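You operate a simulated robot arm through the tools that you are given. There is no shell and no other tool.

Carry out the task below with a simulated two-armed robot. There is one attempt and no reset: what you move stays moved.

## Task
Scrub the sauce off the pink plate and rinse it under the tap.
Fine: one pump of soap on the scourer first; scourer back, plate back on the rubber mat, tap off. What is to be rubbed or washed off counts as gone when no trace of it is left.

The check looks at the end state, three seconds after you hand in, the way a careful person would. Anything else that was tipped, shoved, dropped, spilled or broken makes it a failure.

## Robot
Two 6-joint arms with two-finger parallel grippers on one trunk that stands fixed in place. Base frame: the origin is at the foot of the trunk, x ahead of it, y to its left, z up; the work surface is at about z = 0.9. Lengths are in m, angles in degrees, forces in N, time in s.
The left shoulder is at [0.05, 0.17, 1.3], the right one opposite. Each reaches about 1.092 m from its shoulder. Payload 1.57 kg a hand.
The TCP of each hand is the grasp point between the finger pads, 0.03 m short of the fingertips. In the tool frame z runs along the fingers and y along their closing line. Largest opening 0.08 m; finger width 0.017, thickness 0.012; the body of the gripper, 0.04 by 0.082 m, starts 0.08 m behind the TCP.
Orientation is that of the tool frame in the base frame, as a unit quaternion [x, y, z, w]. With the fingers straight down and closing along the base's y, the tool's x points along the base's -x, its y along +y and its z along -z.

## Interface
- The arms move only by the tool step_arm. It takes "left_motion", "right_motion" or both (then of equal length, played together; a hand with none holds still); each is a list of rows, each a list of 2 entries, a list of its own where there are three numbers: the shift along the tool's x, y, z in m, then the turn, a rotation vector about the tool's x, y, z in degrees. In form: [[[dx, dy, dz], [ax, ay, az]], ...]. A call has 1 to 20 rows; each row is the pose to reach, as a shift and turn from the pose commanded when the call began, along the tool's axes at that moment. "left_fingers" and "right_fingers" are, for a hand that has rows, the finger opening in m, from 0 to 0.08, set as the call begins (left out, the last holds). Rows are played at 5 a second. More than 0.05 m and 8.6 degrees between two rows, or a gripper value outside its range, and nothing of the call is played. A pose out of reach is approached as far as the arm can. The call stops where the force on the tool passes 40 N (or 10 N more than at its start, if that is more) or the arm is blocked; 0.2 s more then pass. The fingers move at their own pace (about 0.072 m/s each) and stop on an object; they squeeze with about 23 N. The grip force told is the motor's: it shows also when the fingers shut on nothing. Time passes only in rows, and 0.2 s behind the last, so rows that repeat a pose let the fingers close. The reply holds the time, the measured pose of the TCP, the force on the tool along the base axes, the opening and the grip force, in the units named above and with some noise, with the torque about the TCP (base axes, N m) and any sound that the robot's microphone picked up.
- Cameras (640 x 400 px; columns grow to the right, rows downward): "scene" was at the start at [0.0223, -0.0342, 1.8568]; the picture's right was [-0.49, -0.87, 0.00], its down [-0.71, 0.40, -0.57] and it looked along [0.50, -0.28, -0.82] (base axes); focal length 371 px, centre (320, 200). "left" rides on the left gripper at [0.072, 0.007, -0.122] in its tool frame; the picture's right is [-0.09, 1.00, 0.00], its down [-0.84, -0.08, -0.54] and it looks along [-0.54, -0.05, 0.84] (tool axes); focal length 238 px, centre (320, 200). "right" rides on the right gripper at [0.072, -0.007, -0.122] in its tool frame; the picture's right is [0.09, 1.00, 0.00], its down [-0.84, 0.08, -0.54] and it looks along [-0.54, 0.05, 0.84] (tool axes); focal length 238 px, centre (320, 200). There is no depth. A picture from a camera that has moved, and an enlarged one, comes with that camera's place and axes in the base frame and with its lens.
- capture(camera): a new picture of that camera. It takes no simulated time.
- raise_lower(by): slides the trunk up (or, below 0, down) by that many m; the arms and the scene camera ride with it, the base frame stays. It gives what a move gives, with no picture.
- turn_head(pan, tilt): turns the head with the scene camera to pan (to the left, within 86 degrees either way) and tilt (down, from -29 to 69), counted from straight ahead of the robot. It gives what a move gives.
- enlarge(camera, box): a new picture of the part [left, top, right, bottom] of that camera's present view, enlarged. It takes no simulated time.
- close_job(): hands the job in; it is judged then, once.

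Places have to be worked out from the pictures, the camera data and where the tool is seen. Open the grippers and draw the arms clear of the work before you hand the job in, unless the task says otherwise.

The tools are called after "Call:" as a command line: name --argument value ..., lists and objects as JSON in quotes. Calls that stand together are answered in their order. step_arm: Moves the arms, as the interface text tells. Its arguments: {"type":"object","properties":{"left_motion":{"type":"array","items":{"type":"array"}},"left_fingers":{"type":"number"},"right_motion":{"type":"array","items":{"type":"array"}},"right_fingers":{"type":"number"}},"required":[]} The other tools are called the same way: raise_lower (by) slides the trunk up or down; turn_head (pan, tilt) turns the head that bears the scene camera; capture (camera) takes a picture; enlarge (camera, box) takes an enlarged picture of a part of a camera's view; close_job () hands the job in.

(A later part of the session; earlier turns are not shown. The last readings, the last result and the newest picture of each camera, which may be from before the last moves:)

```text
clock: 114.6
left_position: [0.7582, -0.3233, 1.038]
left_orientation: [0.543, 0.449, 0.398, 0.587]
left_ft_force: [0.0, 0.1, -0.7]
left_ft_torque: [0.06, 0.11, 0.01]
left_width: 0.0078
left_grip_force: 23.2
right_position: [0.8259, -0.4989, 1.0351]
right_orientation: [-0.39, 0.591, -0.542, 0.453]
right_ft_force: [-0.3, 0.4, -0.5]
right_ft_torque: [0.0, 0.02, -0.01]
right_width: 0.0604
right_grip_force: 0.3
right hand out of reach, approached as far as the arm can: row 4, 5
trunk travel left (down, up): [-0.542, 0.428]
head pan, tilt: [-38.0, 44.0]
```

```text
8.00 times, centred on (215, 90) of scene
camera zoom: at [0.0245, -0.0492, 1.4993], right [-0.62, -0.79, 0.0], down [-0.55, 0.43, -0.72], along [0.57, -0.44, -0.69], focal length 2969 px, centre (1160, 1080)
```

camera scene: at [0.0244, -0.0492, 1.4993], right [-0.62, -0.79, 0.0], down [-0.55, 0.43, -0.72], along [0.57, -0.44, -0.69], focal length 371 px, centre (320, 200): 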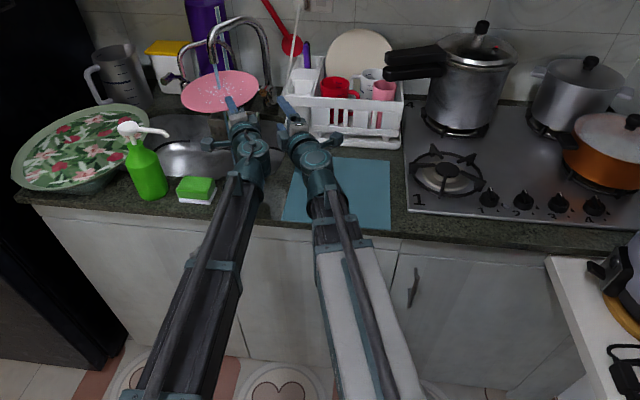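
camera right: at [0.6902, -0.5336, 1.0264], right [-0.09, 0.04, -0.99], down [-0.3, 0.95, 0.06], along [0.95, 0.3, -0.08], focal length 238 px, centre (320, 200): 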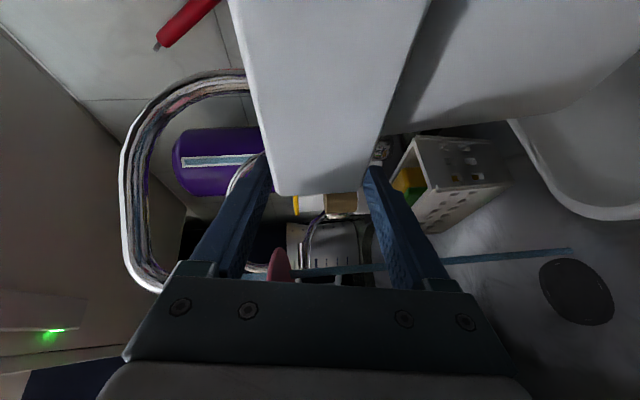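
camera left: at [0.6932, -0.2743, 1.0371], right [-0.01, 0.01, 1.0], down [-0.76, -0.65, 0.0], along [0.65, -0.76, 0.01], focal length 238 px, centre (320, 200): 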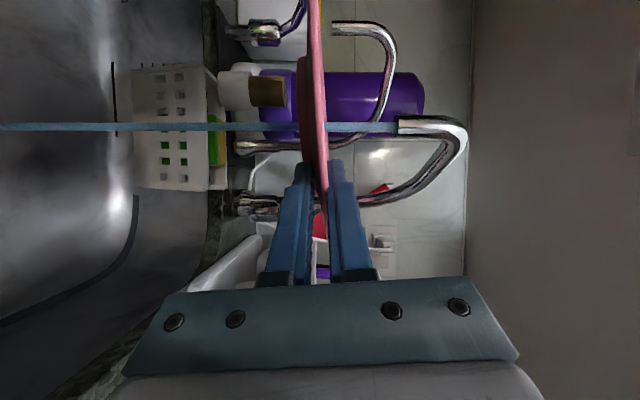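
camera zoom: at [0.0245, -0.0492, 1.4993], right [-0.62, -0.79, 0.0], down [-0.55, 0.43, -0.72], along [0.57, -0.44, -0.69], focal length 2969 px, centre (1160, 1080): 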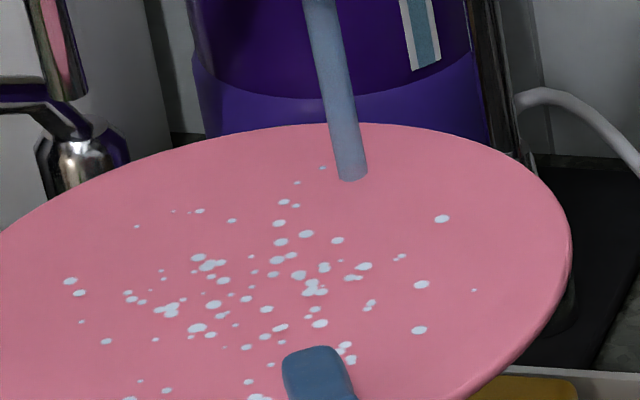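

No change in stream or pattern. I'll lift the lever a bit higher using the trunk (3 cm, with the plate still below the outlet) to rule out weak flow.

Call:
raise_lower --by 0.03

Call:
step_arm --left_motion '[[[0, 0, 0], [0, 0, 0]], [[0, 0, 0], [0, 0, 0]], [[0, 0, 0], [0, 0, 0]], [[0, 0, 0], [0, 0, 0]], [[0, 0, 0], [0, 0, 0]]]'

Call:
enlarge --camera "scene" --box '[160, 40, 320, 160]'

Call:
enlarge --camera "scene" --box '[175, 70, 255, 120]'

```text
clock: 115.3
left_position: [0.7581, -0.3222, 1.0687]
left_orientation: [0.544, 0.448, 0.398, 0.588]
left_ft_force: [0.7, -0.6, -1.6]
left_ft_torque: [-0.01, 0.08, -0.01]
left_width: 0.0076
left_grip_force: 22.7
right_position: [0.8231, -0.497, 1.066]
right_orientation: [-0.391, 0.591, -0.54, 0.454]
right_ft_force: [-13.1, 4.5, -9.3]
right_ft_torque: [0.23, 0.71, 0.01]
right_width: 0.068
right_grip_force: 4.4
trunk travel left (down, up): [-0.572, 0.398]
head pan, tilt: [-38.0, 44.0]
```

```text
clock: 116.5
left_position: [0.7579, -0.3228, 1.0693]
left_orientation: [0.543, 0.449, 0.398, 0.587]
left_ft_force: [-0.2, -0.2, -1.6]
left_ft_torque: [0.0, 0.07, 0.02]
left_width: 0.0079
left_grip_force: 23.5
right_position: [0.8243, -0.4974, 1.0665]
right_orientation: [-0.39, 0.591, -0.541, 0.454]
right_ft_force: [-19.9, 6.0, -9.8]
right_ft_torque: [0.38, 0.96, 0.0]
right_width: 0.0687
right_grip_force: 5.0
trunk travel left (down, up): [-0.572, 0.398]
head pan, tilt: [-38.0, 44.0]
```

```text
3.33 times, centred on (240, 100) of scene
camera zoom: at [0.0231, -0.0491, 1.5293], right [-0.62, -0.79, 0.0], down [-0.55, 0.43, -0.72], along [0.57, -0.44, -0.69], focal length 1237 px, centre (587, 533)
```

zoom: 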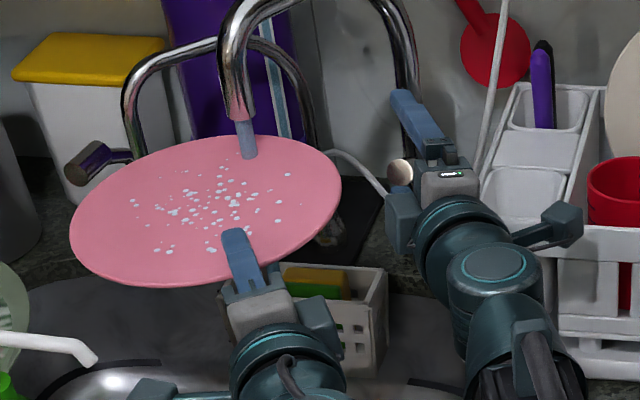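

```text
8.00 times, centred on (215, 95) of scene
camera zoom: at [0.0231, -0.0491, 1.5293], right [-0.62, -0.79, 0.0], down [-0.55, 0.43, -0.72], along [0.57, -0.44, -0.69], focal length 2969 px, centre (1160, 1040)
```

zoom: 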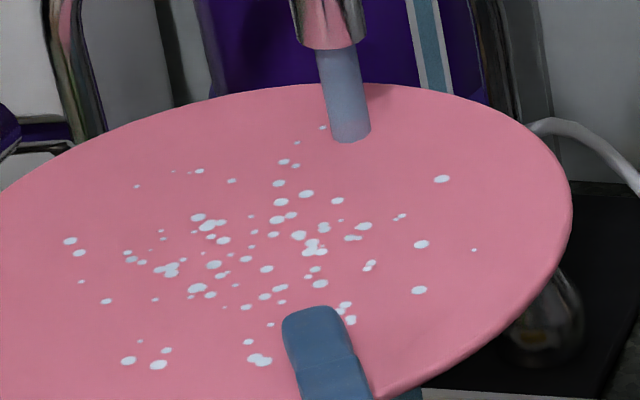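

The stream is thicker now but the dots are the same. I'll relax the lever force by lowering 1.5 cm, then move the plate so the stronger stream lands directly on some of the dots.

Call:
raise_lower --by -0.015

Call:
step_arm --left_motion '[[[-0.0126, -0.0011, 0.0131], [0, 0, 0]], [[-0.0252, -0.0023, 0.0262], [0, 0, 0]], [[-0.0252, -0.0023, 0.0262], [0, 0, 0]], [[-0.0252, -0.0023, 0.0262], [0, 0, 0]], [[-0.0252, -0.0023, 0.0262], [0, 0, 0]], [[-0.0252, -0.0023, 0.0262], [0, 0, 0]], [[-0.0252, -0.0023, 0.0262], [0, 0, 0]], [[-0.0252, -0.0023, 0.0262], [0, 0, 0]]]'

Call:
enlarge --camera "scene" --box '[180, 60, 260, 110]'

Call:
enlarge --camera "scene" --box '[160, 40, 320, 160]'

```text
clock: 117.2
left_position: [0.7592, -0.3227, 1.0541]
left_orientation: [0.543, 0.449, 0.398, 0.587]
left_ft_force: [-0.7, 0.1, -0.5]
left_ft_torque: [0.02, 0.11, 0.0]
left_width: 0.0078
left_grip_force: 23.2
right_position: [0.8261, -0.4965, 1.0522]
right_orientation: [-0.391, 0.591, -0.541, 0.453]
right_ft_force: [0.8, 0.0, 0.2]
right_ft_torque: [-0.01, 0.02, 0.0]
right_width: 0.0599
right_grip_force: 0.1
trunk travel left (down, up): [-0.557, 0.413]
head pan, tilt: [-38.0, 44.0]
```

```text
clock: 119.0
left_position: [0.7769, -0.3535, 1.0548]
left_orientation: [0.543, 0.448, 0.398, 0.588]
left_ft_force: [-0.6, -0.4, -0.6]
left_ft_torque: [-0.01, 0.08, -0.03]
left_width: 0.0075
left_grip_force: 22.6
right_position: [0.8246, -0.4977, 1.0506]
right_orientation: [-0.39, 0.591, -0.541, 0.453]
right_ft_force: [0.3, 1.1, 0.6]
right_ft_torque: [0.0, 0.01, 0.0]
right_width: 0.0602
right_grip_force: 0.1
trunk travel left (down, up): [-0.557, 0.413]
head pan, tilt: [-38.0, 44.0]
```

```text
8.00 times, centred on (220, 85) of scene
camera zoom: at [0.0245, -0.0492, 1.5143], right [-0.62, -0.79, 0.0], down [-0.55, 0.43, -0.72], along [0.57, -0.44, -0.69], focal length 2969 px, centre (1120, 1120)
```

zoom: 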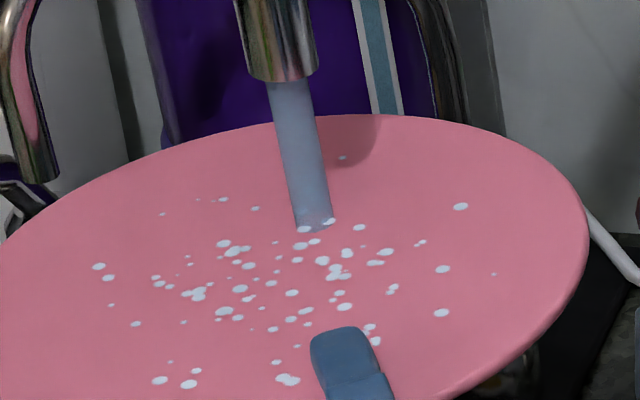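

```text
3.33 times, centred on (240, 100) of scene
camera zoom: at [0.0245, -0.0492, 1.5143], right [-0.62, -0.79, 0.0], down [-0.55, 0.43, -0.72], along [0.57, -0.44, -0.69], focal length 1237 px, centre (587, 533)
```

zoom: 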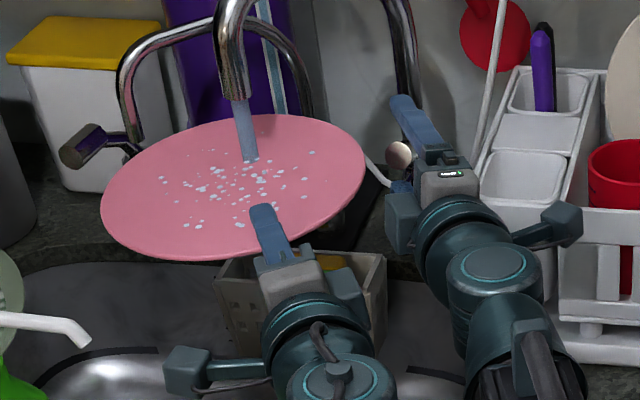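

Even the strong stream directly on the dots leaves them unchanged, so they are water droplets on a wet plate; the foam blob is gone. Now to close the tap: I'll move the plate back slightly, narrow the right fingers around the lever, then pitch down to push it closed.

Call:
step_arm --left_motion '[[[0.0084, 0.0008, -0.0087], [0, 0, 0]], [[0.0168, 0.0015, -0.0175], [0, 0, 0]], [[0.0252, 0.0023, -0.0262], [0, 0, 0]]]' --right_motion '[[[0, 0, 0], [0, 0, 0]], [[0, 0, 0], [0, 0, 0]], [[0, 0, 0], [0, 0, 0]]]' --right_fingers 0.04

Call:
step_arm --right_motion '[[[0, 0.0156, -0.0005], [-4, 0, 0]], [[0, 0.0312, -0.0022], [-8, 0, 0]], [[0, 0.0466, -0.0049], [-12, 0, 0]]]'

Call:
enlarge --camera "scene" --box '[160, 40, 320, 160]'

Call:
capture --camera "right"

```text
clock: 119.8
left_position: [0.7606, -0.3226, 1.0534]
left_orientation: [0.543, 0.448, 0.398, 0.588]
left_ft_force: [-0.8, -0.4, -0.3]
left_ft_torque: [0.04, 0.08, 0.03]
left_width: 0.0077
left_grip_force: 22.9
right_position: [0.8241, -0.4975, 1.0508]
right_orientation: [-0.39, 0.591, -0.542, 0.453]
right_ft_force: [-5.2, 2.7, -3.7]
right_ft_torque: [0.05, 0.22, -0.01]
right_width: 0.0445
right_grip_force: 2.1
trunk travel left (down, up): [-0.557, 0.413]
head pan, tilt: [-38.0, 44.0]
```

```text
clock: 120.8
left_position: [0.757, -0.3207, 1.0565]
left_orientation: [0.543, 0.448, 0.398, 0.589]
left_ft_force: [-0.5, -0.4, -1.2]
left_ft_torque: [0.03, 0.08, 0.03]
left_width: 0.0077
left_grip_force: 23.0
right_position: [0.8127, -0.4881, 1.0089]
right_orientation: [-0.435, 0.643, -0.479, 0.411]
right_ft_force: [-25.1, 11.6, 13.8]
right_ft_torque: [-0.66, -0.78, 0.15]
right_width: 0.047
right_grip_force: 3.6
trunk travel left (down, up): [-0.557, 0.413]
head pan, tilt: [-38.0, 44.0]
stopped in row 3 (right hand): the force on the tool passed its limit at 41 N (the readings are from after the stop); the commanded pose is now the measured one
```

```text
3.33 times, centred on (240, 100) of scene
camera zoom: at [0.0195, -0.0468, 1.5145], right [-0.62, -0.79, 0.0], down [-0.55, 0.43, -0.72], along [0.57, -0.44, -0.69], focal length 1237 px, centre (587, 533)
```

zoom: 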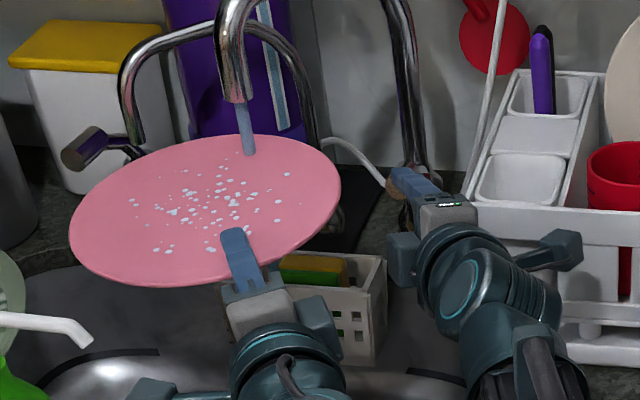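

```text
taken
camera right: at [0.6782, -0.5261, 1.0331], right [-0.19, 0.07, -0.98], down [-0.29, 0.95, 0.13], along [0.94, 0.3, -0.16], focal length 238 px, centre (320, 200)
```

right: 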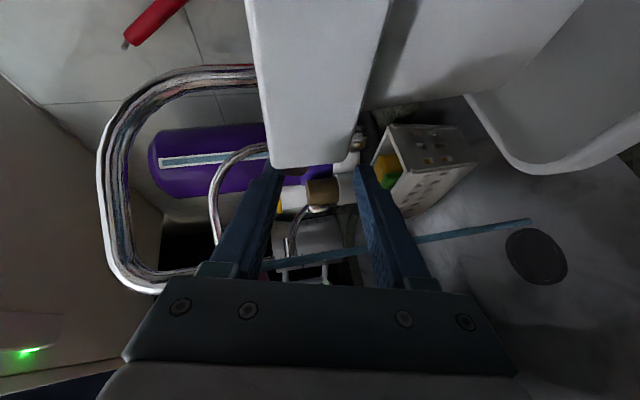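

The tool limit tripped because the lever cap seems to be pushing along the hand's axis against the finger step, and the stream has already thinned. I'll back off along the hand's axis by 12 mm to relieve that, then look.

Call:
step_arm --right_motion '[[[0, 0, -0.006], [0, 0, 0]], [[0, 0, -0.012], [0, 0, 0]]]'

Call:
capture --camera "right"

Call:
enlarge --camera "right" --box '[200, 80, 440, 300]'

Call:
enlarge --camera "scene" --box '[220, 60, 300, 130]'

```text
clock: 121.3
left_position: [0.761, -0.3231, 1.0533]
left_orientation: [0.542, 0.45, 0.399, 0.587]
left_ft_force: [-0.4, -0.4, -1.5]
left_ft_torque: [0.04, 0.12, -0.03]
left_width: 0.008
left_grip_force: 23.1
right_position: [0.8075, -0.4878, 1.006]
right_orientation: [-0.436, 0.644, -0.476, 0.41]
right_ft_force: [-0.1, -0.2, 0.7]
right_ft_torque: [0.01, 0.02, 0.01]
right_width: 0.04
right_grip_force: 0.0
trunk travel left (down, up): [-0.557, 0.413]
head pan, tilt: [-38.0, 44.0]
```

```text
taken
camera right: at [0.6734, -0.5268, 1.0297], right [-0.2, 0.08, -0.98], down [-0.29, 0.95, 0.13], along [0.94, 0.31, -0.16], focal length 238 px, centre (320, 200)
```

right: 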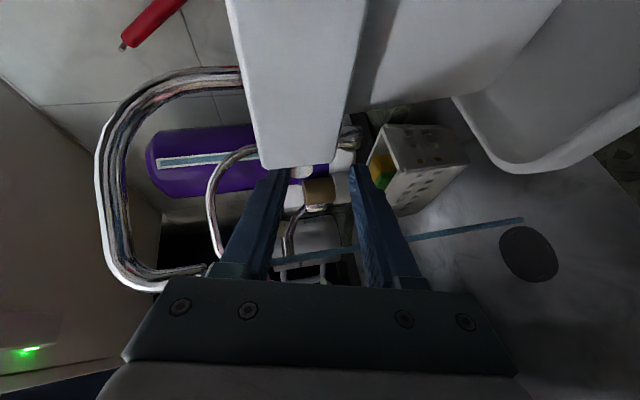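

```text
1.82 times, centred on (320, 190) of right
camera zoom: at [0.6734, -0.5268, 1.0297], right [-0.2, 0.08, -0.98], down [-0.29, 0.95, 0.13], along [0.94, 0.31, -0.16], focal length 433 px, centre (320, 218)
```

zoom: 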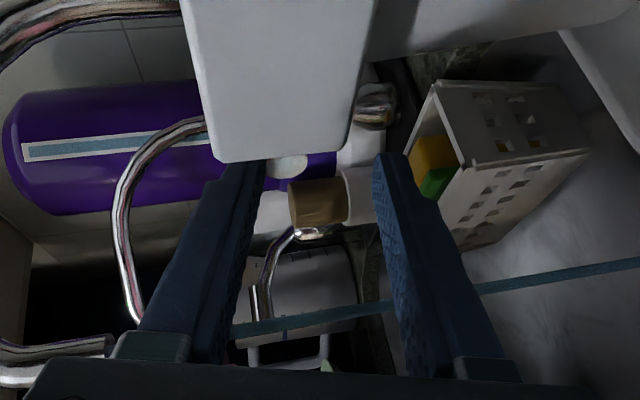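

```text
5.71 times, centred on (260, 95) of scene
camera zoom: at [0.0248, -0.0494, 1.5141], right [-0.62, -0.79, 0.0], down [-0.55, 0.43, -0.72], along [0.57, -0.44, -0.69], focal length 2121 px, centre (663, 800)
```

zoom: 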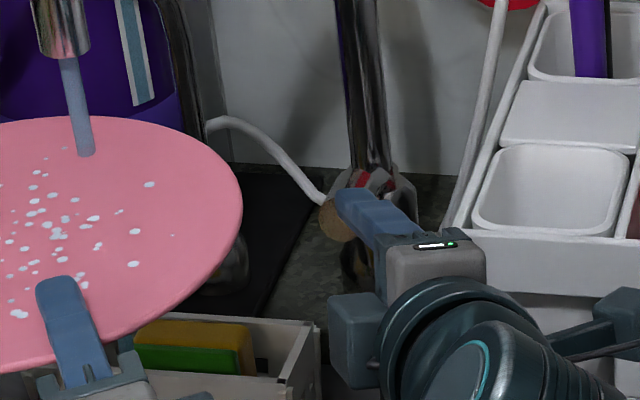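

The lever was jammed between both fingers because their slope differs from the lever's. I'll back out, close the fingers, come in just above the lever end, and then push down with the closed fingers.

Call:
step_arm --right_motion '[[[0, 0, -0.025], [0, 0, 0]], [[0, 0, -0.05], [0, 0, 0]], [[0, -0.0175, -0.0507], [4.5, 0, 0]], [[0, -0.035, -0.0528], [9, 0, 0]], [[0, -0.035, -0.0528], [9, 0, 0]]]' --right_fingers 0.0

Call:
capture --camera "right"

Call:
enlarge --camera "scene" --box '[220, 60, 300, 130]'

```text
clock: 122.5
left_position: [0.7579, -0.3224, 1.0539]
left_orientation: [0.544, 0.449, 0.397, 0.588]
left_ft_force: [0.2, 0.0, -1.5]
left_ft_torque: [0.0, 0.12, 0.01]
left_width: 0.0078
left_grip_force: 22.9
right_position: [0.7625, -0.4786, 1.0404]
right_orientation: [-0.402, 0.605, -0.526, 0.442]
right_ft_force: [0.0, 1.4, -0.5]
right_ft_torque: [0.03, -0.02, 0.01]
right_width: 0.0002
right_grip_force: 21.7
right hand out of reach, approached as far as the arm can: row 1, 2, 3, 4, 5
trunk travel left (down, up): [-0.557, 0.413]
head pan, tilt: [-38.0, 44.0]
```

```text
taken
camera right: at [0.6251, -0.5149, 1.0452], right [-0.05, 0.03, -1.0], down [-0.28, 0.96, 0.05], along [0.96, 0.28, -0.03], focal length 238 px, centre (320, 200)
```

right: 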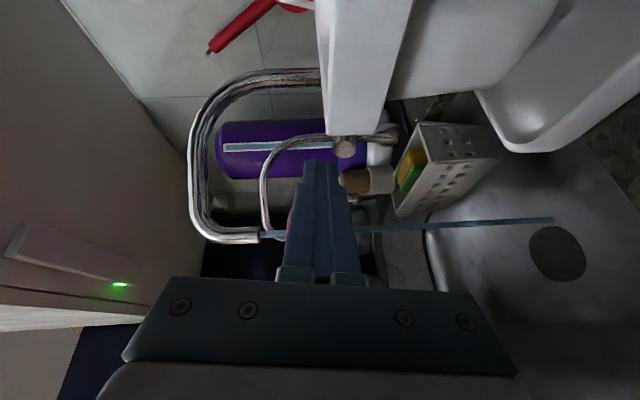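

```text
5.71 times, centred on (260, 95) of scene
camera zoom: at [0.0244, -0.0492, 1.5143], right [-0.62, -0.79, 0.0], down [-0.55, 0.43, -0.72], along [0.57, -0.44, -0.69], focal length 2121 px, centre (663, 800)
```

zoom: 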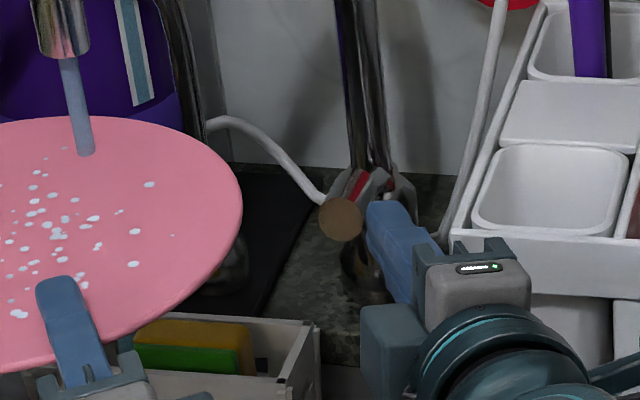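

The closed fingers sit level with and just short of the lever cap, which is at about e=0.247, n=0.95, z=1.012. I'll slide forward 8 cm so they lie above the lever end.

Call:
step_arm --right_motion '[[[0, -0.0015, 0.0266], [0, 0, 0]], [[0, -0.003, 0.0532], [0, 0, 0]], [[0, -0.0044, 0.0798], [0, 0, 0]]]'

Call:
capture --camera "right"

Call:
enlarge --camera "scene" --box '[220, 60, 300, 130]'

```text
clock: 123.3
left_position: [0.7597, -0.3229, 1.0541]
left_orientation: [0.543, 0.449, 0.398, 0.588]
left_ft_force: [0.6, 0.0, -1.5]
left_ft_torque: [0.04, 0.12, 0.03]
left_width: 0.0079
left_grip_force: 22.8
right_position: [0.8397, -0.5033, 1.0389]
right_orientation: [-0.403, 0.605, -0.525, 0.442]
right_ft_force: [1.3, 0.5, 0.0]
right_ft_torque: [-0.01, 0.02, 0.01]
right_width: 0.0001
right_grip_force: 21.4
trunk travel left (down, up): [-0.557, 0.413]
head pan, tilt: [-38.0, 44.0]
```

```text
taken
camera right: at [0.7021, -0.5381, 1.0448], right [-0.05, 0.04, -1.0], down [-0.28, 0.96, 0.05], along [0.96, 0.29, -0.04], focal length 238 px, centre (320, 200)
```

right: 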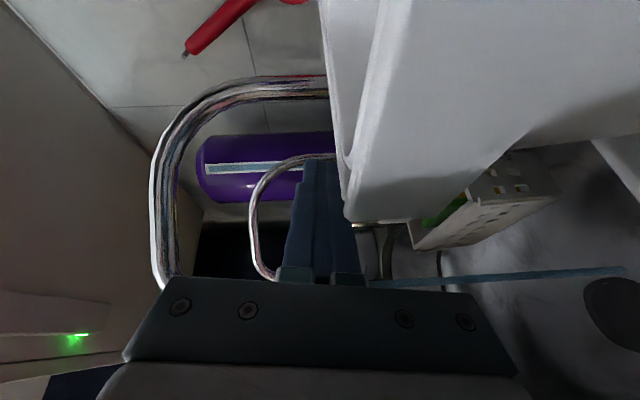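

```text
5.71 times, centred on (260, 95) of scene
camera zoom: at [0.0246, -0.0493, 1.5143], right [-0.62, -0.79, 0.0], down [-0.55, 0.43, -0.72], along [0.57, -0.44, -0.69], focal length 2121 px, centre (663, 800)
```

zoom: 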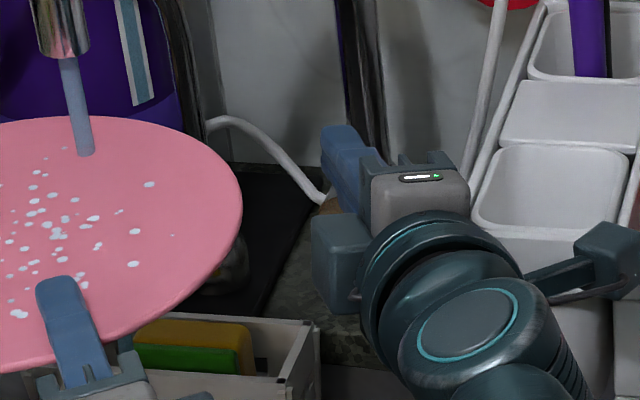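

The fingers are above the lever with no contact. I'll pitch down 1° at a time to press the lever closed.

Call:
step_arm --right_motion '[[[0, 0.0039, 0], [-1, 0, 0]], [[0, 0.0078, -0.0001], [-2, 0, 0]], [[0, 0.0117, -0.0003], [-3, 0, 0]], [[0, 0.0156, -0.0005], [-4, 0, 0]], [[0, 0.0195, -0.0009], [-5, 0, 0]]]'

Call:
enlarge --camera "scene" --box '[180, 50, 310, 140]'

```text
clock: 124.5
left_position: [0.757, -0.3213, 1.0566]
left_orientation: [0.542, 0.448, 0.399, 0.588]
left_ft_force: [0.8, -0.2, -0.8]
left_ft_torque: [0.04, 0.07, -0.01]
left_width: 0.0077
left_grip_force: 23.3
right_position: [0.8383, -0.5008, 1.0241]
right_orientation: [-0.419, 0.626, -0.502, 0.425]
right_ft_force: [12.5, -4.8, 32.3]
right_ft_torque: [-0.53, -1.03, 0.02]
right_width: 0.0001
right_grip_force: 21.8
trunk travel left (down, up): [-0.557, 0.413]
head pan, tilt: [-38.0, 44.0]
```

```text
4.44 times, centred on (245, 95) of scene
camera zoom: at [0.0225, -0.0477, 1.5151], right [-0.62, -0.79, 0.0], down [-0.55, 0.43, -0.72], along [0.57, -0.44, -0.69], focal length 1649 px, centre (653, 667)
```

zoom: 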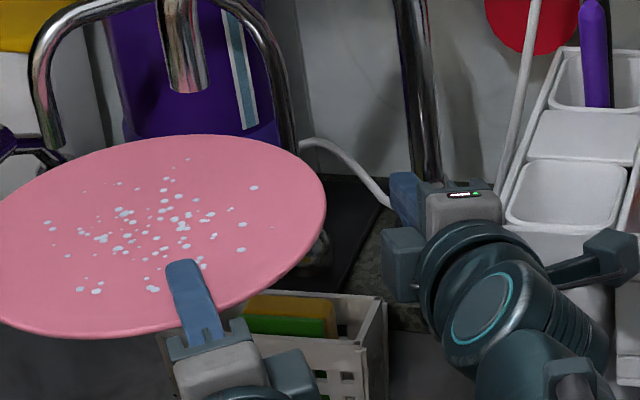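

The water has stopped and the lever is hard against its stop at 32 N. I'll lift the right hand off the lever and back it away.

Call:
step_arm --right_motion '[[[0, -0.0098, -0.0002], [2.5, 0, 0]], [[0, -0.0195, -0.0009], [5, 0, 0]], [[0, -0.017, -0.035], [5, 0, 0]], [[0, -0.0145, -0.07], [5, 0, 0]], [[0, -0.012, -0.105], [5, 0, 0]]]'

Call:
enlarge --camera "scene" --box '[160, 30, 320, 150]'

Call:
enlarge --camera "scene" --box '[175, 65, 255, 115]'

```text
clock: 125.8
left_position: [0.7587, -0.3223, 1.0532]
left_orientation: [0.543, 0.449, 0.398, 0.588]
left_ft_force: [-0.9, 1.5, -0.9]
left_ft_torque: [0.0, 0.12, -0.06]
left_width: 0.0077
left_grip_force: 23.1
right_position: [0.7387, -0.4726, 1.0401]
right_orientation: [-0.402, 0.604, -0.527, 0.443]
right_ft_force: [0.9, 0.7, 0.5]
right_ft_torque: [0.0, -0.04, -0.01]
right_width: 0.0
right_grip_force: 21.2
right hand out of reach, approached as far as the arm can: row 3, 4, 5
trunk travel left (down, up): [-0.557, 0.413]
head pan, tilt: [-38.0, 44.0]
```

```text
3.33 times, centred on (240, 90) of scene
camera zoom: at [0.0243, -0.0491, 1.5143], right [-0.62, -0.79, 0.0], down [-0.55, 0.43, -0.72], along [0.57, -0.44, -0.69], focal length 1237 px, centre (587, 567)
```

zoom: 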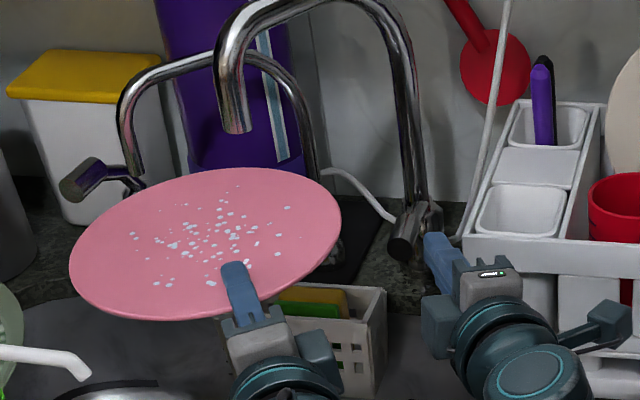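

```text
8.00 times, centred on (215, 90) of scene
camera zoom: at [0.0243, -0.0491, 1.5143], right [-0.62, -0.79, 0.0], down [-0.55, 0.43, -0.72], along [0.57, -0.44, -0.69], focal length 2969 px, centre (1160, 1080)
```

zoom: 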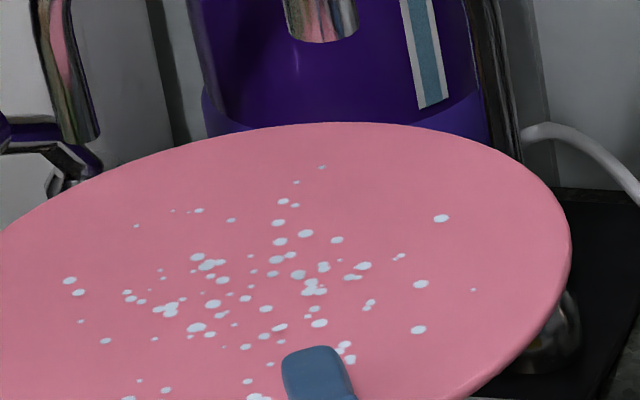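

The tap is off and the lever is back down. Now I'll route the right hand back along the same safe arc towards its parking side, so the trunk can be lowered later to set the plate down.

Call:
step_arm --right_motion '[[[0.0097, 0.0011, -0.0411], [0, 0, 0]], [[0.0323, 0.0002, -0.0728], [0, 0, 0]], [[0.0612, -0.0014, -0.1034], [0, 0, 0]], [[0.0949, -0.0034, -0.1355], [0, 0, 0]], [[0.131, -0.006, -0.1631], [0, 0, 0]], [[0.1665, -0.0085, -0.1918], [0, 0, 0]], [[0.1981, -0.0105, -0.2216], [0, 0, 0]], [[0.2261, -0.0119, -0.2539], [0, 0, 0]], [[0.2493, -0.0123, -0.295], [0, 0, 0]], [[0.2671, -0.0121, -0.3355], [0, 0, 0]]]'

Call:
capture --camera "scene"

```text
clock: 128.0
left_position: [0.7585, -0.3229, 1.0528]
left_orientation: [0.543, 0.449, 0.397, 0.588]
left_ft_force: [-0.9, -0.1, -0.2]
left_ft_torque: [0.02, 0.13, -0.01]
left_width: 0.0075
left_grip_force: 23.5
right_position: [0.3414, -0.6377, 1.0392]
right_orientation: [-0.403, 0.605, -0.525, 0.442]
right_ft_force: [-0.5, -0.6, 0.5]
right_ft_torque: [-0.01, 0.0, -0.02]
right_width: 0.0
right_grip_force: 21.5
trunk travel left (down, up): [-0.557, 0.413]
head pan, tilt: [-38.0, 44.0]
```

```text
taken
camera scene: at [0.0243, -0.0492, 1.5143], right [-0.62, -0.79, 0.0], down [-0.55, 0.43, -0.72], along [0.57, -0.44, -0.69], focal length 371 px, centre (320, 200)
```

scene: 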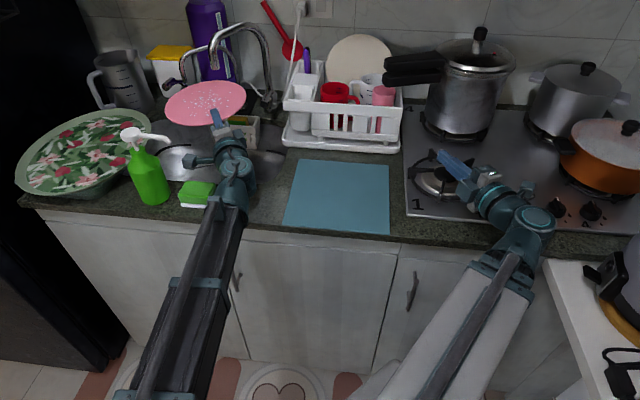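

Now I'll pull the plate back out from under the spout, retracing its path, while un-yawing the right hand at its parking side.

Call:
step_arm --left_motion '[[[-0.0088, -0.0008, -0.0296], [0, 0, 0]], [[-0.0175, -0.0016, -0.0591], [0, 0, 0]], [[-0.0263, -0.0024, -0.0887], [0, 0, 0]], [[-0.035, -0.0032, -0.1182], [0, 0, 0]], [[-0.0438, -0.004, -0.1478], [0, 0, 0]]]' --right_motion '[[[0.0214, -0.0021, -0.0055], [0.65, 5.76, 0.32]], [[0.0429, -0.0042, -0.0109], [1.3, 11.5, 0.64]], [[0.0643, -0.0063, -0.0164], [1.95, 17.3, 0.96]], [[0.0858, -0.0084, -0.0218], [2.6, 23.0, 1.28]], [[0.1072, -0.0105, -0.0273], [3.25, 28.8, 1.6]]]'

Call:
raise_lower --by 0.18

Call:
capture --camera "scene"

```text
clock: 129.2
left_position: [0.6041, -0.3229, 1.0523]
left_orientation: [0.543, 0.45, 0.397, 0.587]
left_ft_force: [0.5, 0.7, -0.8]
left_ft_torque: [0.01, 0.11, -0.04]
left_width: 0.0075
left_grip_force: 23.1
right_position: [0.2876, -0.7307, 1.0406]
right_orientation: [-0.238, 0.686, -0.62, 0.296]
right_ft_force: [-0.2, 0.5, 0.3]
right_ft_torque: [0.02, 0.0, 0.01]
right_width: 0.0002
right_grip_force: 21.4
trunk travel left (down, up): [-0.557, 0.413]
head pan, tilt: [-38.0, 44.0]
```

```text
clock: 131.2
left_position: [0.6058, -0.324, 1.2333]
left_orientation: [0.543, 0.45, 0.398, 0.587]
left_ft_force: [-0.5, 0.3, -1.1]
left_ft_torque: [0.01, 0.06, 0.0]
left_width: 0.0079
left_grip_force: 22.7
right_position: [0.2889, -0.7294, 1.2187]
right_orientation: [-0.239, 0.686, -0.62, 0.297]
right_ft_force: [0.8, -0.6, 0.0]
right_ft_torque: [0.01, 0.03, 0.0]
right_width: 0.0
right_grip_force: 21.4
trunk travel left (down, up): [-0.737, 0.233]
head pan, tilt: [-38.0, 44.0]
```

```text
taken
camera scene: at [0.0244, -0.0493, 1.6942], right [-0.62, -0.79, 0.0], down [-0.55, 0.43, -0.72], along [0.57, -0.44, -0.69], focal length 371 px, centre (320, 200)
```

scene: 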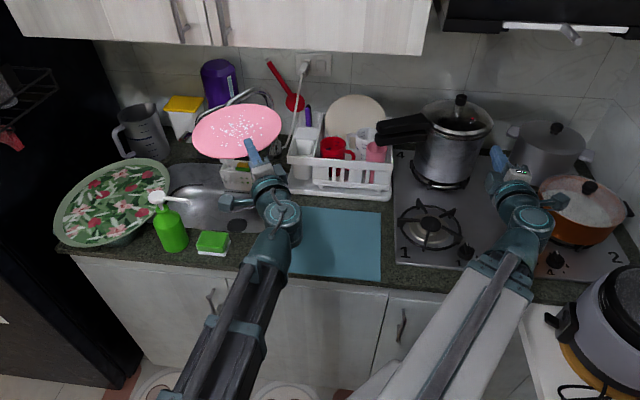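

Everything is clear. I'll swing the right hand down to its parking pose and bring the plate back over the mat with the left hand at the same time.

Call:
step_arm --right_motion '[[[0, 0.0312, -0.0022], [-8, 0, 0]], [[0, 0.0617, -0.0087], [-16, 0, 0]], [[0, 0.0911, -0.0194], [-24, 0, 0]], [[0, 0.1187, -0.034], [-32, 0, 0]], [[0, 0.144, -0.0524], [-40, 0, 0]], [[0, 0.1665, -0.0741], [-48, 0, 0]], [[0, 0.1857, -0.0987], [-56, 0, 0]], [[0, 0.2013, -0.1258], [-64, 0, 0]], [[0, 0.213, -0.1548], [-72, 0, 0]], [[0, 0.2206, -0.1851], [-80, 0, 0]], [[0, 0.2235, -0.2084], [-86, 0, 0]]]' --left_motion '[[[-0.0107, -0.001, -0.0163], [0.25, -2.53, 0]], [[-0.0215, -0.0019, -0.0327], [0.49, -5.05, 0]], [[-0.0322, -0.0029, -0.049], [0.74, -7.58, 0]], [[-0.0429, -0.0039, -0.0654], [0.98, -10.1, 0]], [[-0.0536, -0.0048, -0.0817], [1.23, -12.6, 0]], [[-0.0644, -0.0058, -0.0981], [1.47, -15.2, 0]], [[-0.0751, -0.0067, -0.1144], [1.72, -17.7, 0]], [[-0.0858, -0.0077, -0.1308], [1.96, -20.2, 0]], [[-0.0965, -0.0087, -0.1471], [2.2, -22.7, 0]], [[-0.1073, -0.0096, -0.1635], [2.45, -25.3, 0]], [[-0.118, -0.0106, -0.1798], [2.7, -27.8, 0]]]'

Call:
capture --camera "scene"

```text
clock: 133.6
left_position: [0.3983, -0.388, 1.2328]
left_orientation: [0.637, 0.304, 0.245, 0.664]
left_ft_force: [-0.2, 0.2, -0.6]
left_ft_torque: [0.1, 0.1, 0.01]
left_width: 0.0078
left_grip_force: 22.7
right_position: [0.1506, -0.5575, 1.0132]
right_orientation: [-0.377, 0.925, 0.016, 0.054]
right_ft_force: [-0.4, -0.1, -0.3]
right_ft_torque: [-0.01, -0.05, -0.01]
right_width: 0.0
right_grip_force: 21.2
right hand out of reach, approached as far as the arm can: row 3, 7, 8, 11
trunk travel left (down, up): [-0.737, 0.233]
head pan, tilt: [-38.0, 44.0]
```

```text
taken
camera scene: at [0.0241, -0.0492, 1.6943], right [-0.62, -0.79, 0.0], down [-0.55, 0.43, -0.72], along [0.57, -0.44, -0.69], focal length 371 px, centre (320, 200)
```

scene: 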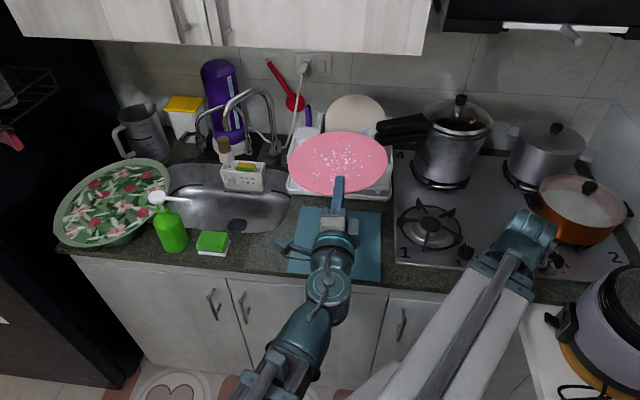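

The plate is above the mat again. I'll zoom in on it for an inspection before setting it down.

Call:
enlarge --camera "scene" --box '[285, 125, 395, 200]'

Call:
enlarge --camera "scene" --box '[310, 138, 370, 186]'

Call:
enlarge --camera "scene" --box '[140, 60, 330, 260]'

```text
5.33 times, centred on (340, 162) of scene
camera zoom: at [0.0241, -0.0492, 1.6943], right [-0.62, -0.79, 0.0], down [-0.55, 0.43, -0.72], along [0.57, -0.44, -0.69], focal length 1979 px, centre (213, 400)
```

zoom: 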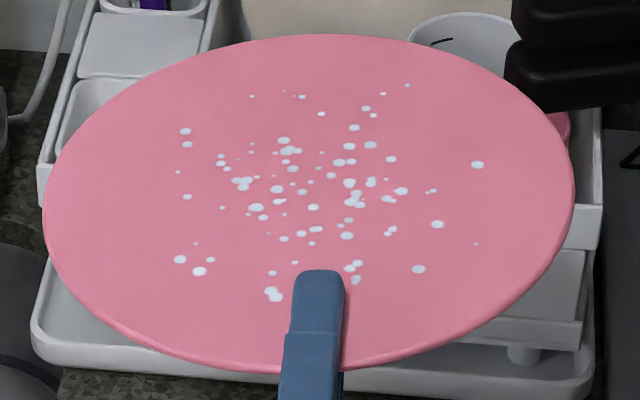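

```text
8.33 times, centred on (340, 162) of scene
camera zoom: at [0.0241, -0.0492, 1.6943], right [-0.62, -0.79, 0.0], down [-0.55, 0.43, -0.72], along [0.57, -0.44, -0.69], focal length 3092 px, centre (153, 517)
```

zoom: 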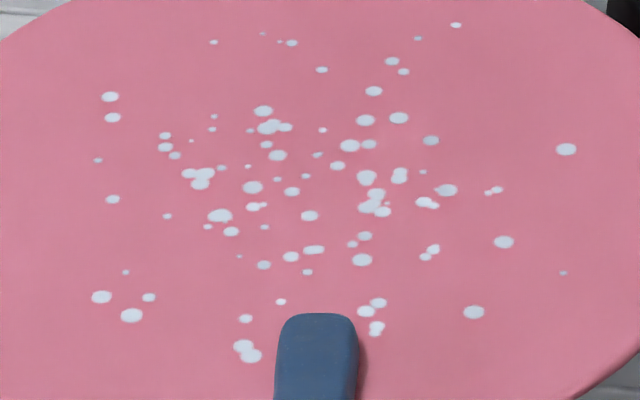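

```text
2.00 times, centred on (235, 160) of scene
camera zoom: at [0.0241, -0.0492, 1.6943], right [-0.62, -0.79, 0.0], down [-0.55, 0.43, -0.72], along [0.57, -0.44, -0.69], focal length 742 px, centre (490, 280)
```

zoom: 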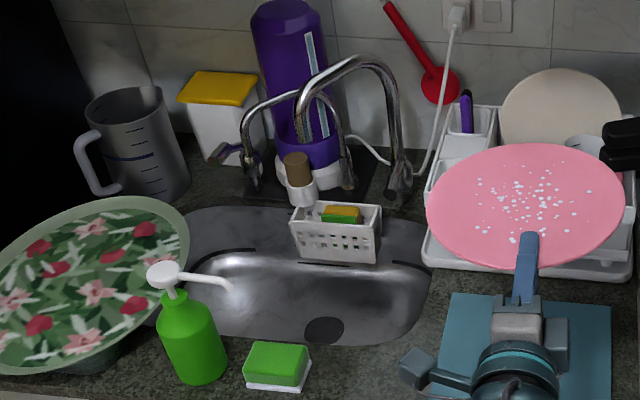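

The isolated foam spots from before are gone and no sauce is visible; what's left is scattered droplets. I'll pull back 8 mm so the lower finger clears the counter edge, then lower the plate towards the mat.

Call:
step_arm --left_motion '[[[0.002, 0, -0.004], [0, 0, 0]], [[0.004, 0, -0.008], [0, 0, 0]]]'

Call:
raise_lower --by -0.28

Call:
capture --camera "scene"

Call:
enlarge --camera "left" --box '[200, 60, 400, 240]'

```text
clock: 134.2
left_position: [0.3959, -0.378, 1.2323]
left_orientation: [0.637, 0.304, 0.245, 0.664]
left_ft_force: [0.3, 0.0, -0.6]
left_ft_torque: [0.05, 0.09, 0.0]
left_width: 0.0077
left_grip_force: 23.1
right_position: [0.1515, -0.5563, 1.0131]
right_orientation: [-0.377, 0.925, 0.015, 0.053]
right_ft_force: [0.0, 0.4, -0.7]
right_ft_torque: [-0.01, 0.05, 0.0]
right_width: 0.0
right_grip_force: 21.5
trunk travel left (down, up): [-0.737, 0.233]
head pan, tilt: [-38.0, 44.0]
```

```text
clock: 137.0
left_position: [0.3972, -0.3786, 0.9521]
left_orientation: [0.637, 0.305, 0.244, 0.664]
left_ft_force: [-0.6, 0.4, -1.0]
left_ft_torque: [0.08, 0.08, 0.02]
left_width: 0.0077
left_grip_force: 22.9
right_position: [0.1501, -0.5587, 0.7334]
right_orientation: [-0.377, 0.925, 0.015, 0.054]
right_ft_force: [0.2, 0.7, -0.2]
right_ft_torque: [0.02, 0.04, 0.02]
right_width: 0.0
right_grip_force: 21.7
trunk travel left (down, up): [-0.457, 0.513]
head pan, tilt: [-38.0, 44.0]
```

```text
taken
camera scene: at [0.0243, -0.0492, 1.4143], right [-0.62, -0.79, 0.0], down [-0.55, 0.43, -0.72], along [0.57, -0.44, -0.69], focal length 371 px, centre (320, 200)
```

scene: 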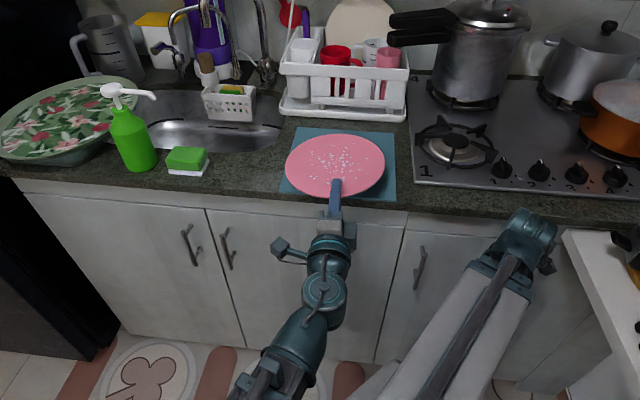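

```text
2.22 times, centred on (300, 150) of left
camera zoom: at [0.3582, -0.2433, 0.9518], right [0.0, 0.0, 1.0], down [-0.97, -0.22, 0.0], along [0.22, -0.97, 0.0], focal length 530 px, centre (364, 311)
```

zoom: 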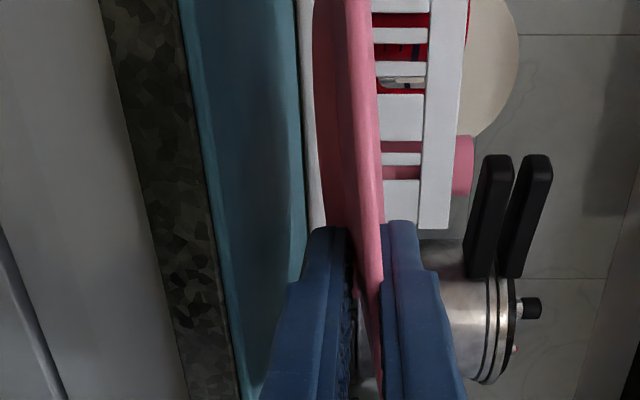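

Aligned over the mat at e=0.013, n=0.5485. I'll lower in small steps and watch for contact.

Call:
raise_lower --by -0.025

Call:
raise_lower --by -0.004

Call:
enlarge --camera "left" --box '[200, 60, 400, 240]'

Call:
enlarge --camera "scene" --box '[270, 110, 410, 230]'

```text
clock: 137.7
left_position: [0.3964, -0.3786, 0.9275]
left_orientation: [0.638, 0.304, 0.244, 0.665]
left_ft_force: [0.2, -0.8, -0.9]
left_ft_torque: [0.07, 0.12, -0.03]
left_width: 0.0076
left_grip_force: 23.3
right_position: [0.1522, -0.5568, 0.7089]
right_orientation: [-0.378, 0.924, 0.014, 0.054]
right_ft_force: [-0.3, -0.3, -0.1]
right_ft_torque: [-0.02, -0.01, 0.0]
right_width: 0.0
right_grip_force: 21.5
trunk travel left (down, up): [-0.432, 0.538]
head pan, tilt: [-38.0, 44.0]
```

```text
clock: 138.2
left_position: [0.3957, -0.3785, 0.9231]
left_orientation: [0.637, 0.304, 0.245, 0.664]
left_ft_force: [0.5, -0.7, -1.9]
left_ft_torque: [0.05, 0.05, 0.01]
left_width: 0.0079
left_grip_force: 23.1
right_position: [0.151, -0.5573, 0.7033]
right_orientation: [-0.377, 0.924, 0.015, 0.054]
right_ft_force: [-0.3, 1.0, -0.5]
right_ft_torque: [-0.01, -0.03, -0.02]
right_width: 0.0
right_grip_force: 21.8
trunk travel left (down, up): [-0.428, 0.542]
head pan, tilt: [-38.0, 44.0]
```

```text
2.22 times, centred on (300, 150) of left
camera zoom: at [0.3582, -0.2433, 0.9227], right [0.0, 0.0, 1.0], down [-0.97, -0.22, 0.0], along [0.22, -0.97, 0.0], focal length 530 px, centre (364, 311)
```

zoom: 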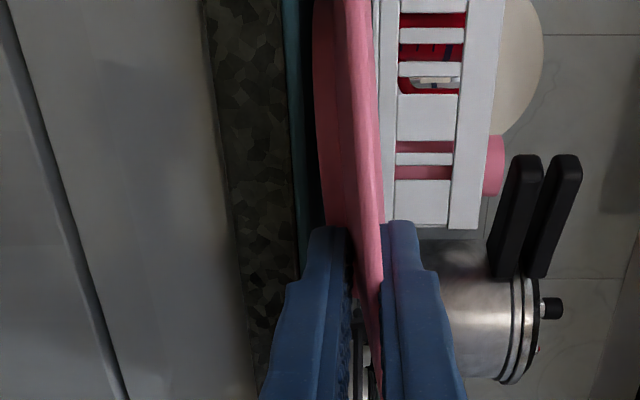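

```text
3.33 times, centred on (340, 170) of scene
camera zoom: at [0.0243, -0.0492, 1.3853], right [-0.62, -0.79, 0.0], down [-0.55, 0.43, -0.72], along [0.57, -0.44, -0.69], focal length 1237 px, centre (253, 300)
```

zoom: 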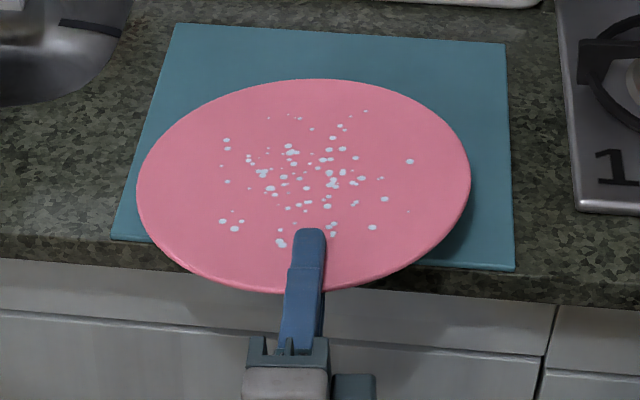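

Not quite in contact yet; the reading is just the plate's weight. I'll lower a few more millimetres.

Call:
raise_lower --by -0.002

Call:
raise_lower --by -0.002

```text
clock: 138.7
left_position: [0.3971, -0.3795, 0.9222]
left_orientation: [0.637, 0.304, 0.244, 0.664]
left_ft_force: [0.7, -0.3, -0.9]
left_ft_torque: [0.04, 0.08, 0.0]
left_width: 0.0075
left_grip_force: 22.7
right_position: [0.1515, -0.5571, 0.7021]
right_orientation: [-0.377, 0.924, 0.015, 0.055]
right_ft_force: [0.0, -0.4, 0.2]
right_ft_torque: [0.03, -0.02, -0.01]
right_width: 0.0
right_grip_force: 21.2
trunk travel left (down, up): [-0.426, 0.544]
head pan, tilt: [-38.0, 44.0]
```

```text
clock: 139.3
left_position: [0.3963, -0.3785, 0.9198]
left_orientation: [0.638, 0.305, 0.244, 0.664]
left_ft_force: [-1.6, 0.1, 1.9]
left_ft_torque: [0.06, -0.14, 0.02]
left_width: 0.0077
left_grip_force: 23.0
right_position: [0.1512, -0.5565, 0.7003]
right_orientation: [-0.377, 0.925, 0.015, 0.055]
right_ft_force: [-0.5, 0.2, 0.0]
right_ft_torque: [-0.04, -0.04, -0.02]
right_width: 0.0
right_grip_force: 21.3
trunk travel left (down, up): [-0.424, 0.546]
head pan, tilt: [-38.0, 44.0]
```

Contact is made, with the force turning positive. I'll release the grip, let the plate settle, and check.

Call:
step_arm --left_motion '[[[0, 0, 0], [0, 0, 0]], [[0, 0, 0], [0, 0, 0]], [[0, 0, 0], [0, 0, 0]]]' --left_fingers 0.026

Call:
enlarge --camera "left" --box '[200, 60, 400, 240]'

Call:
enlarge --camera "scene" --box '[270, 110, 410, 230]'

```text
clock: 140.1
left_position: [0.3966, -0.3788, 0.9188]
left_orientation: [0.638, 0.304, 0.244, 0.664]
left_ft_force: [0.7, -0.5, 0.1]
left_ft_torque: [-0.03, -0.01, -0.01]
left_width: 0.0258
left_grip_force: 0.1
right_position: [0.1514, -0.5571, 0.7003]
right_orientation: [-0.377, 0.925, 0.015, 0.055]
right_ft_force: [0.3, 0.7, 0.2]
right_ft_torque: [0.0, 0.01, -0.02]
right_width: 0.0
right_grip_force: 21.4
trunk travel left (down, up): [-0.424, 0.546]
head pan, tilt: [-38.0, 44.0]
```

```text
2.22 times, centred on (300, 150) of left
camera zoom: at [0.3582, -0.2433, 0.9187], right [0.0, 0.0, 1.0], down [-0.97, -0.22, 0.0], along [0.22, -0.97, 0.0], focal length 530 px, centre (364, 311)
```

zoom: 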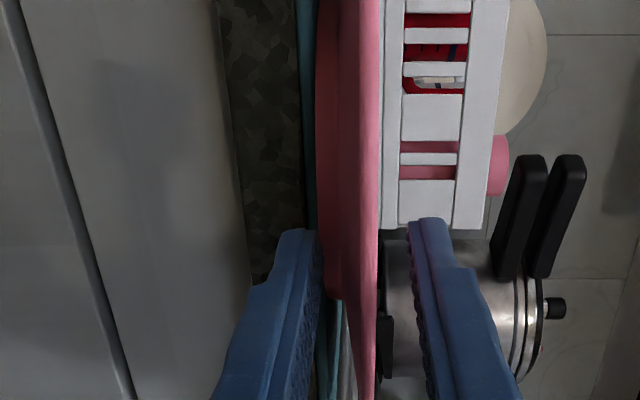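

```text
3.33 times, centred on (340, 170) of scene
camera zoom: at [0.0242, -0.0492, 1.3813], right [-0.62, -0.79, 0.0], down [-0.55, 0.43, -0.72], along [0.57, -0.44, -0.69], focal length 1237 px, centre (253, 300)
```

zoom: 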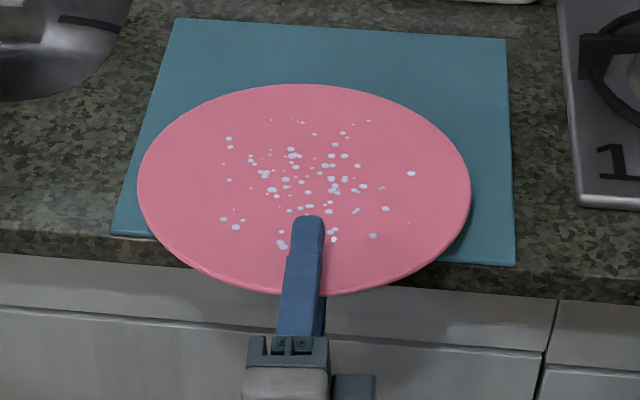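

The plate rests flat but still overhangs the front edge. I'll retract to a shallow overlap, re-pinch just the rim, and slide the plate inwards so it sits fully on the mat.

Call:
raise_lower --by 0.0025

Call:
step_arm --left_motion '[[[0, 0, -0.009], [0, 0, 0]], [[0, 0, -0.018], [0, 0, 0]], [[0, 0, -0.026], [0, 0, 0]], [[0, 0, -0.026], [0, 0, 0]]]'

Call:
enlarge --camera "left" --box '[200, 60, 400, 240]'

Call:
enlarge --camera "scene" --box '[270, 110, 410, 230]'

```text
clock: 140.6
left_position: [0.3969, -0.3782, 0.9229]
left_orientation: [0.637, 0.304, 0.244, 0.664]
left_ft_force: [0.0, -0.8, 0.2]
left_ft_torque: [0.01, -0.02, -0.02]
left_width: 0.0263
left_grip_force: 0.0
right_position: [0.1514, -0.5583, 0.7021]
right_orientation: [-0.377, 0.925, 0.015, 0.054]
right_ft_force: [-0.8, -0.4, 0.7]
right_ft_torque: [-0.01, 0.02, 0.02]
right_width: 0.0
right_grip_force: 21.3
trunk travel left (down, up): [-0.427, 0.543]
head pan, tilt: [-38.0, 44.0]
```

```text
clock: 141.6
left_position: [0.3767, -0.3595, 0.9218]
left_orientation: [0.637, 0.305, 0.245, 0.664]
left_ft_force: [-0.6, -0.3, 0.0]
left_ft_torque: [-0.03, 0.01, 0.01]
left_width: 0.0261
left_grip_force: 0.0
right_position: [0.1511, -0.5572, 0.704]
right_orientation: [-0.377, 0.924, 0.014, 0.055]
right_ft_force: [0.0, -0.9, 0.3]
right_ft_torque: [0.02, 0.03, 0.0]
right_width: 0.0
right_grip_force: 20.4
trunk travel left (down, up): [-0.427, 0.543]
head pan, tilt: [-38.0, 44.0]
```

```text
2.22 times, centred on (300, 150) of left
camera zoom: at [0.3393, -0.2247, 0.9212], right [0.0, 0.0, 1.0], down [-0.97, -0.22, 0.0], along [0.22, -0.97, 0.0], focal length 530 px, centre (364, 311)
```

zoom: 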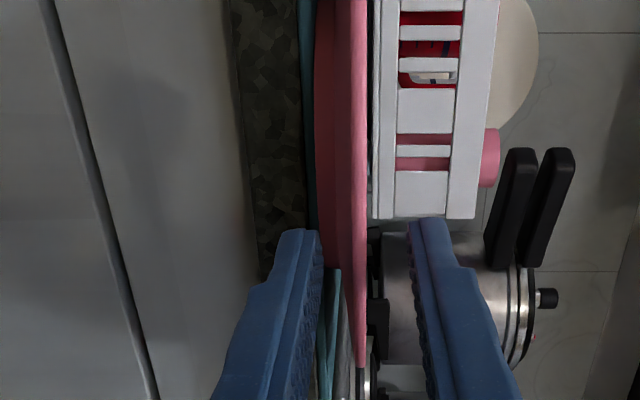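

```text
3.33 times, centred on (340, 170) of scene
camera zoom: at [0.0242, -0.0491, 1.3838], right [-0.62, -0.79, 0.0], down [-0.55, 0.43, -0.72], along [0.57, -0.44, -0.69], focal length 1237 px, centre (253, 300)
```

zoom: 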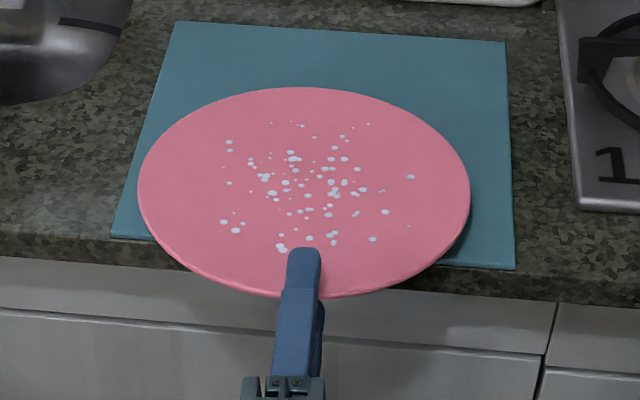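

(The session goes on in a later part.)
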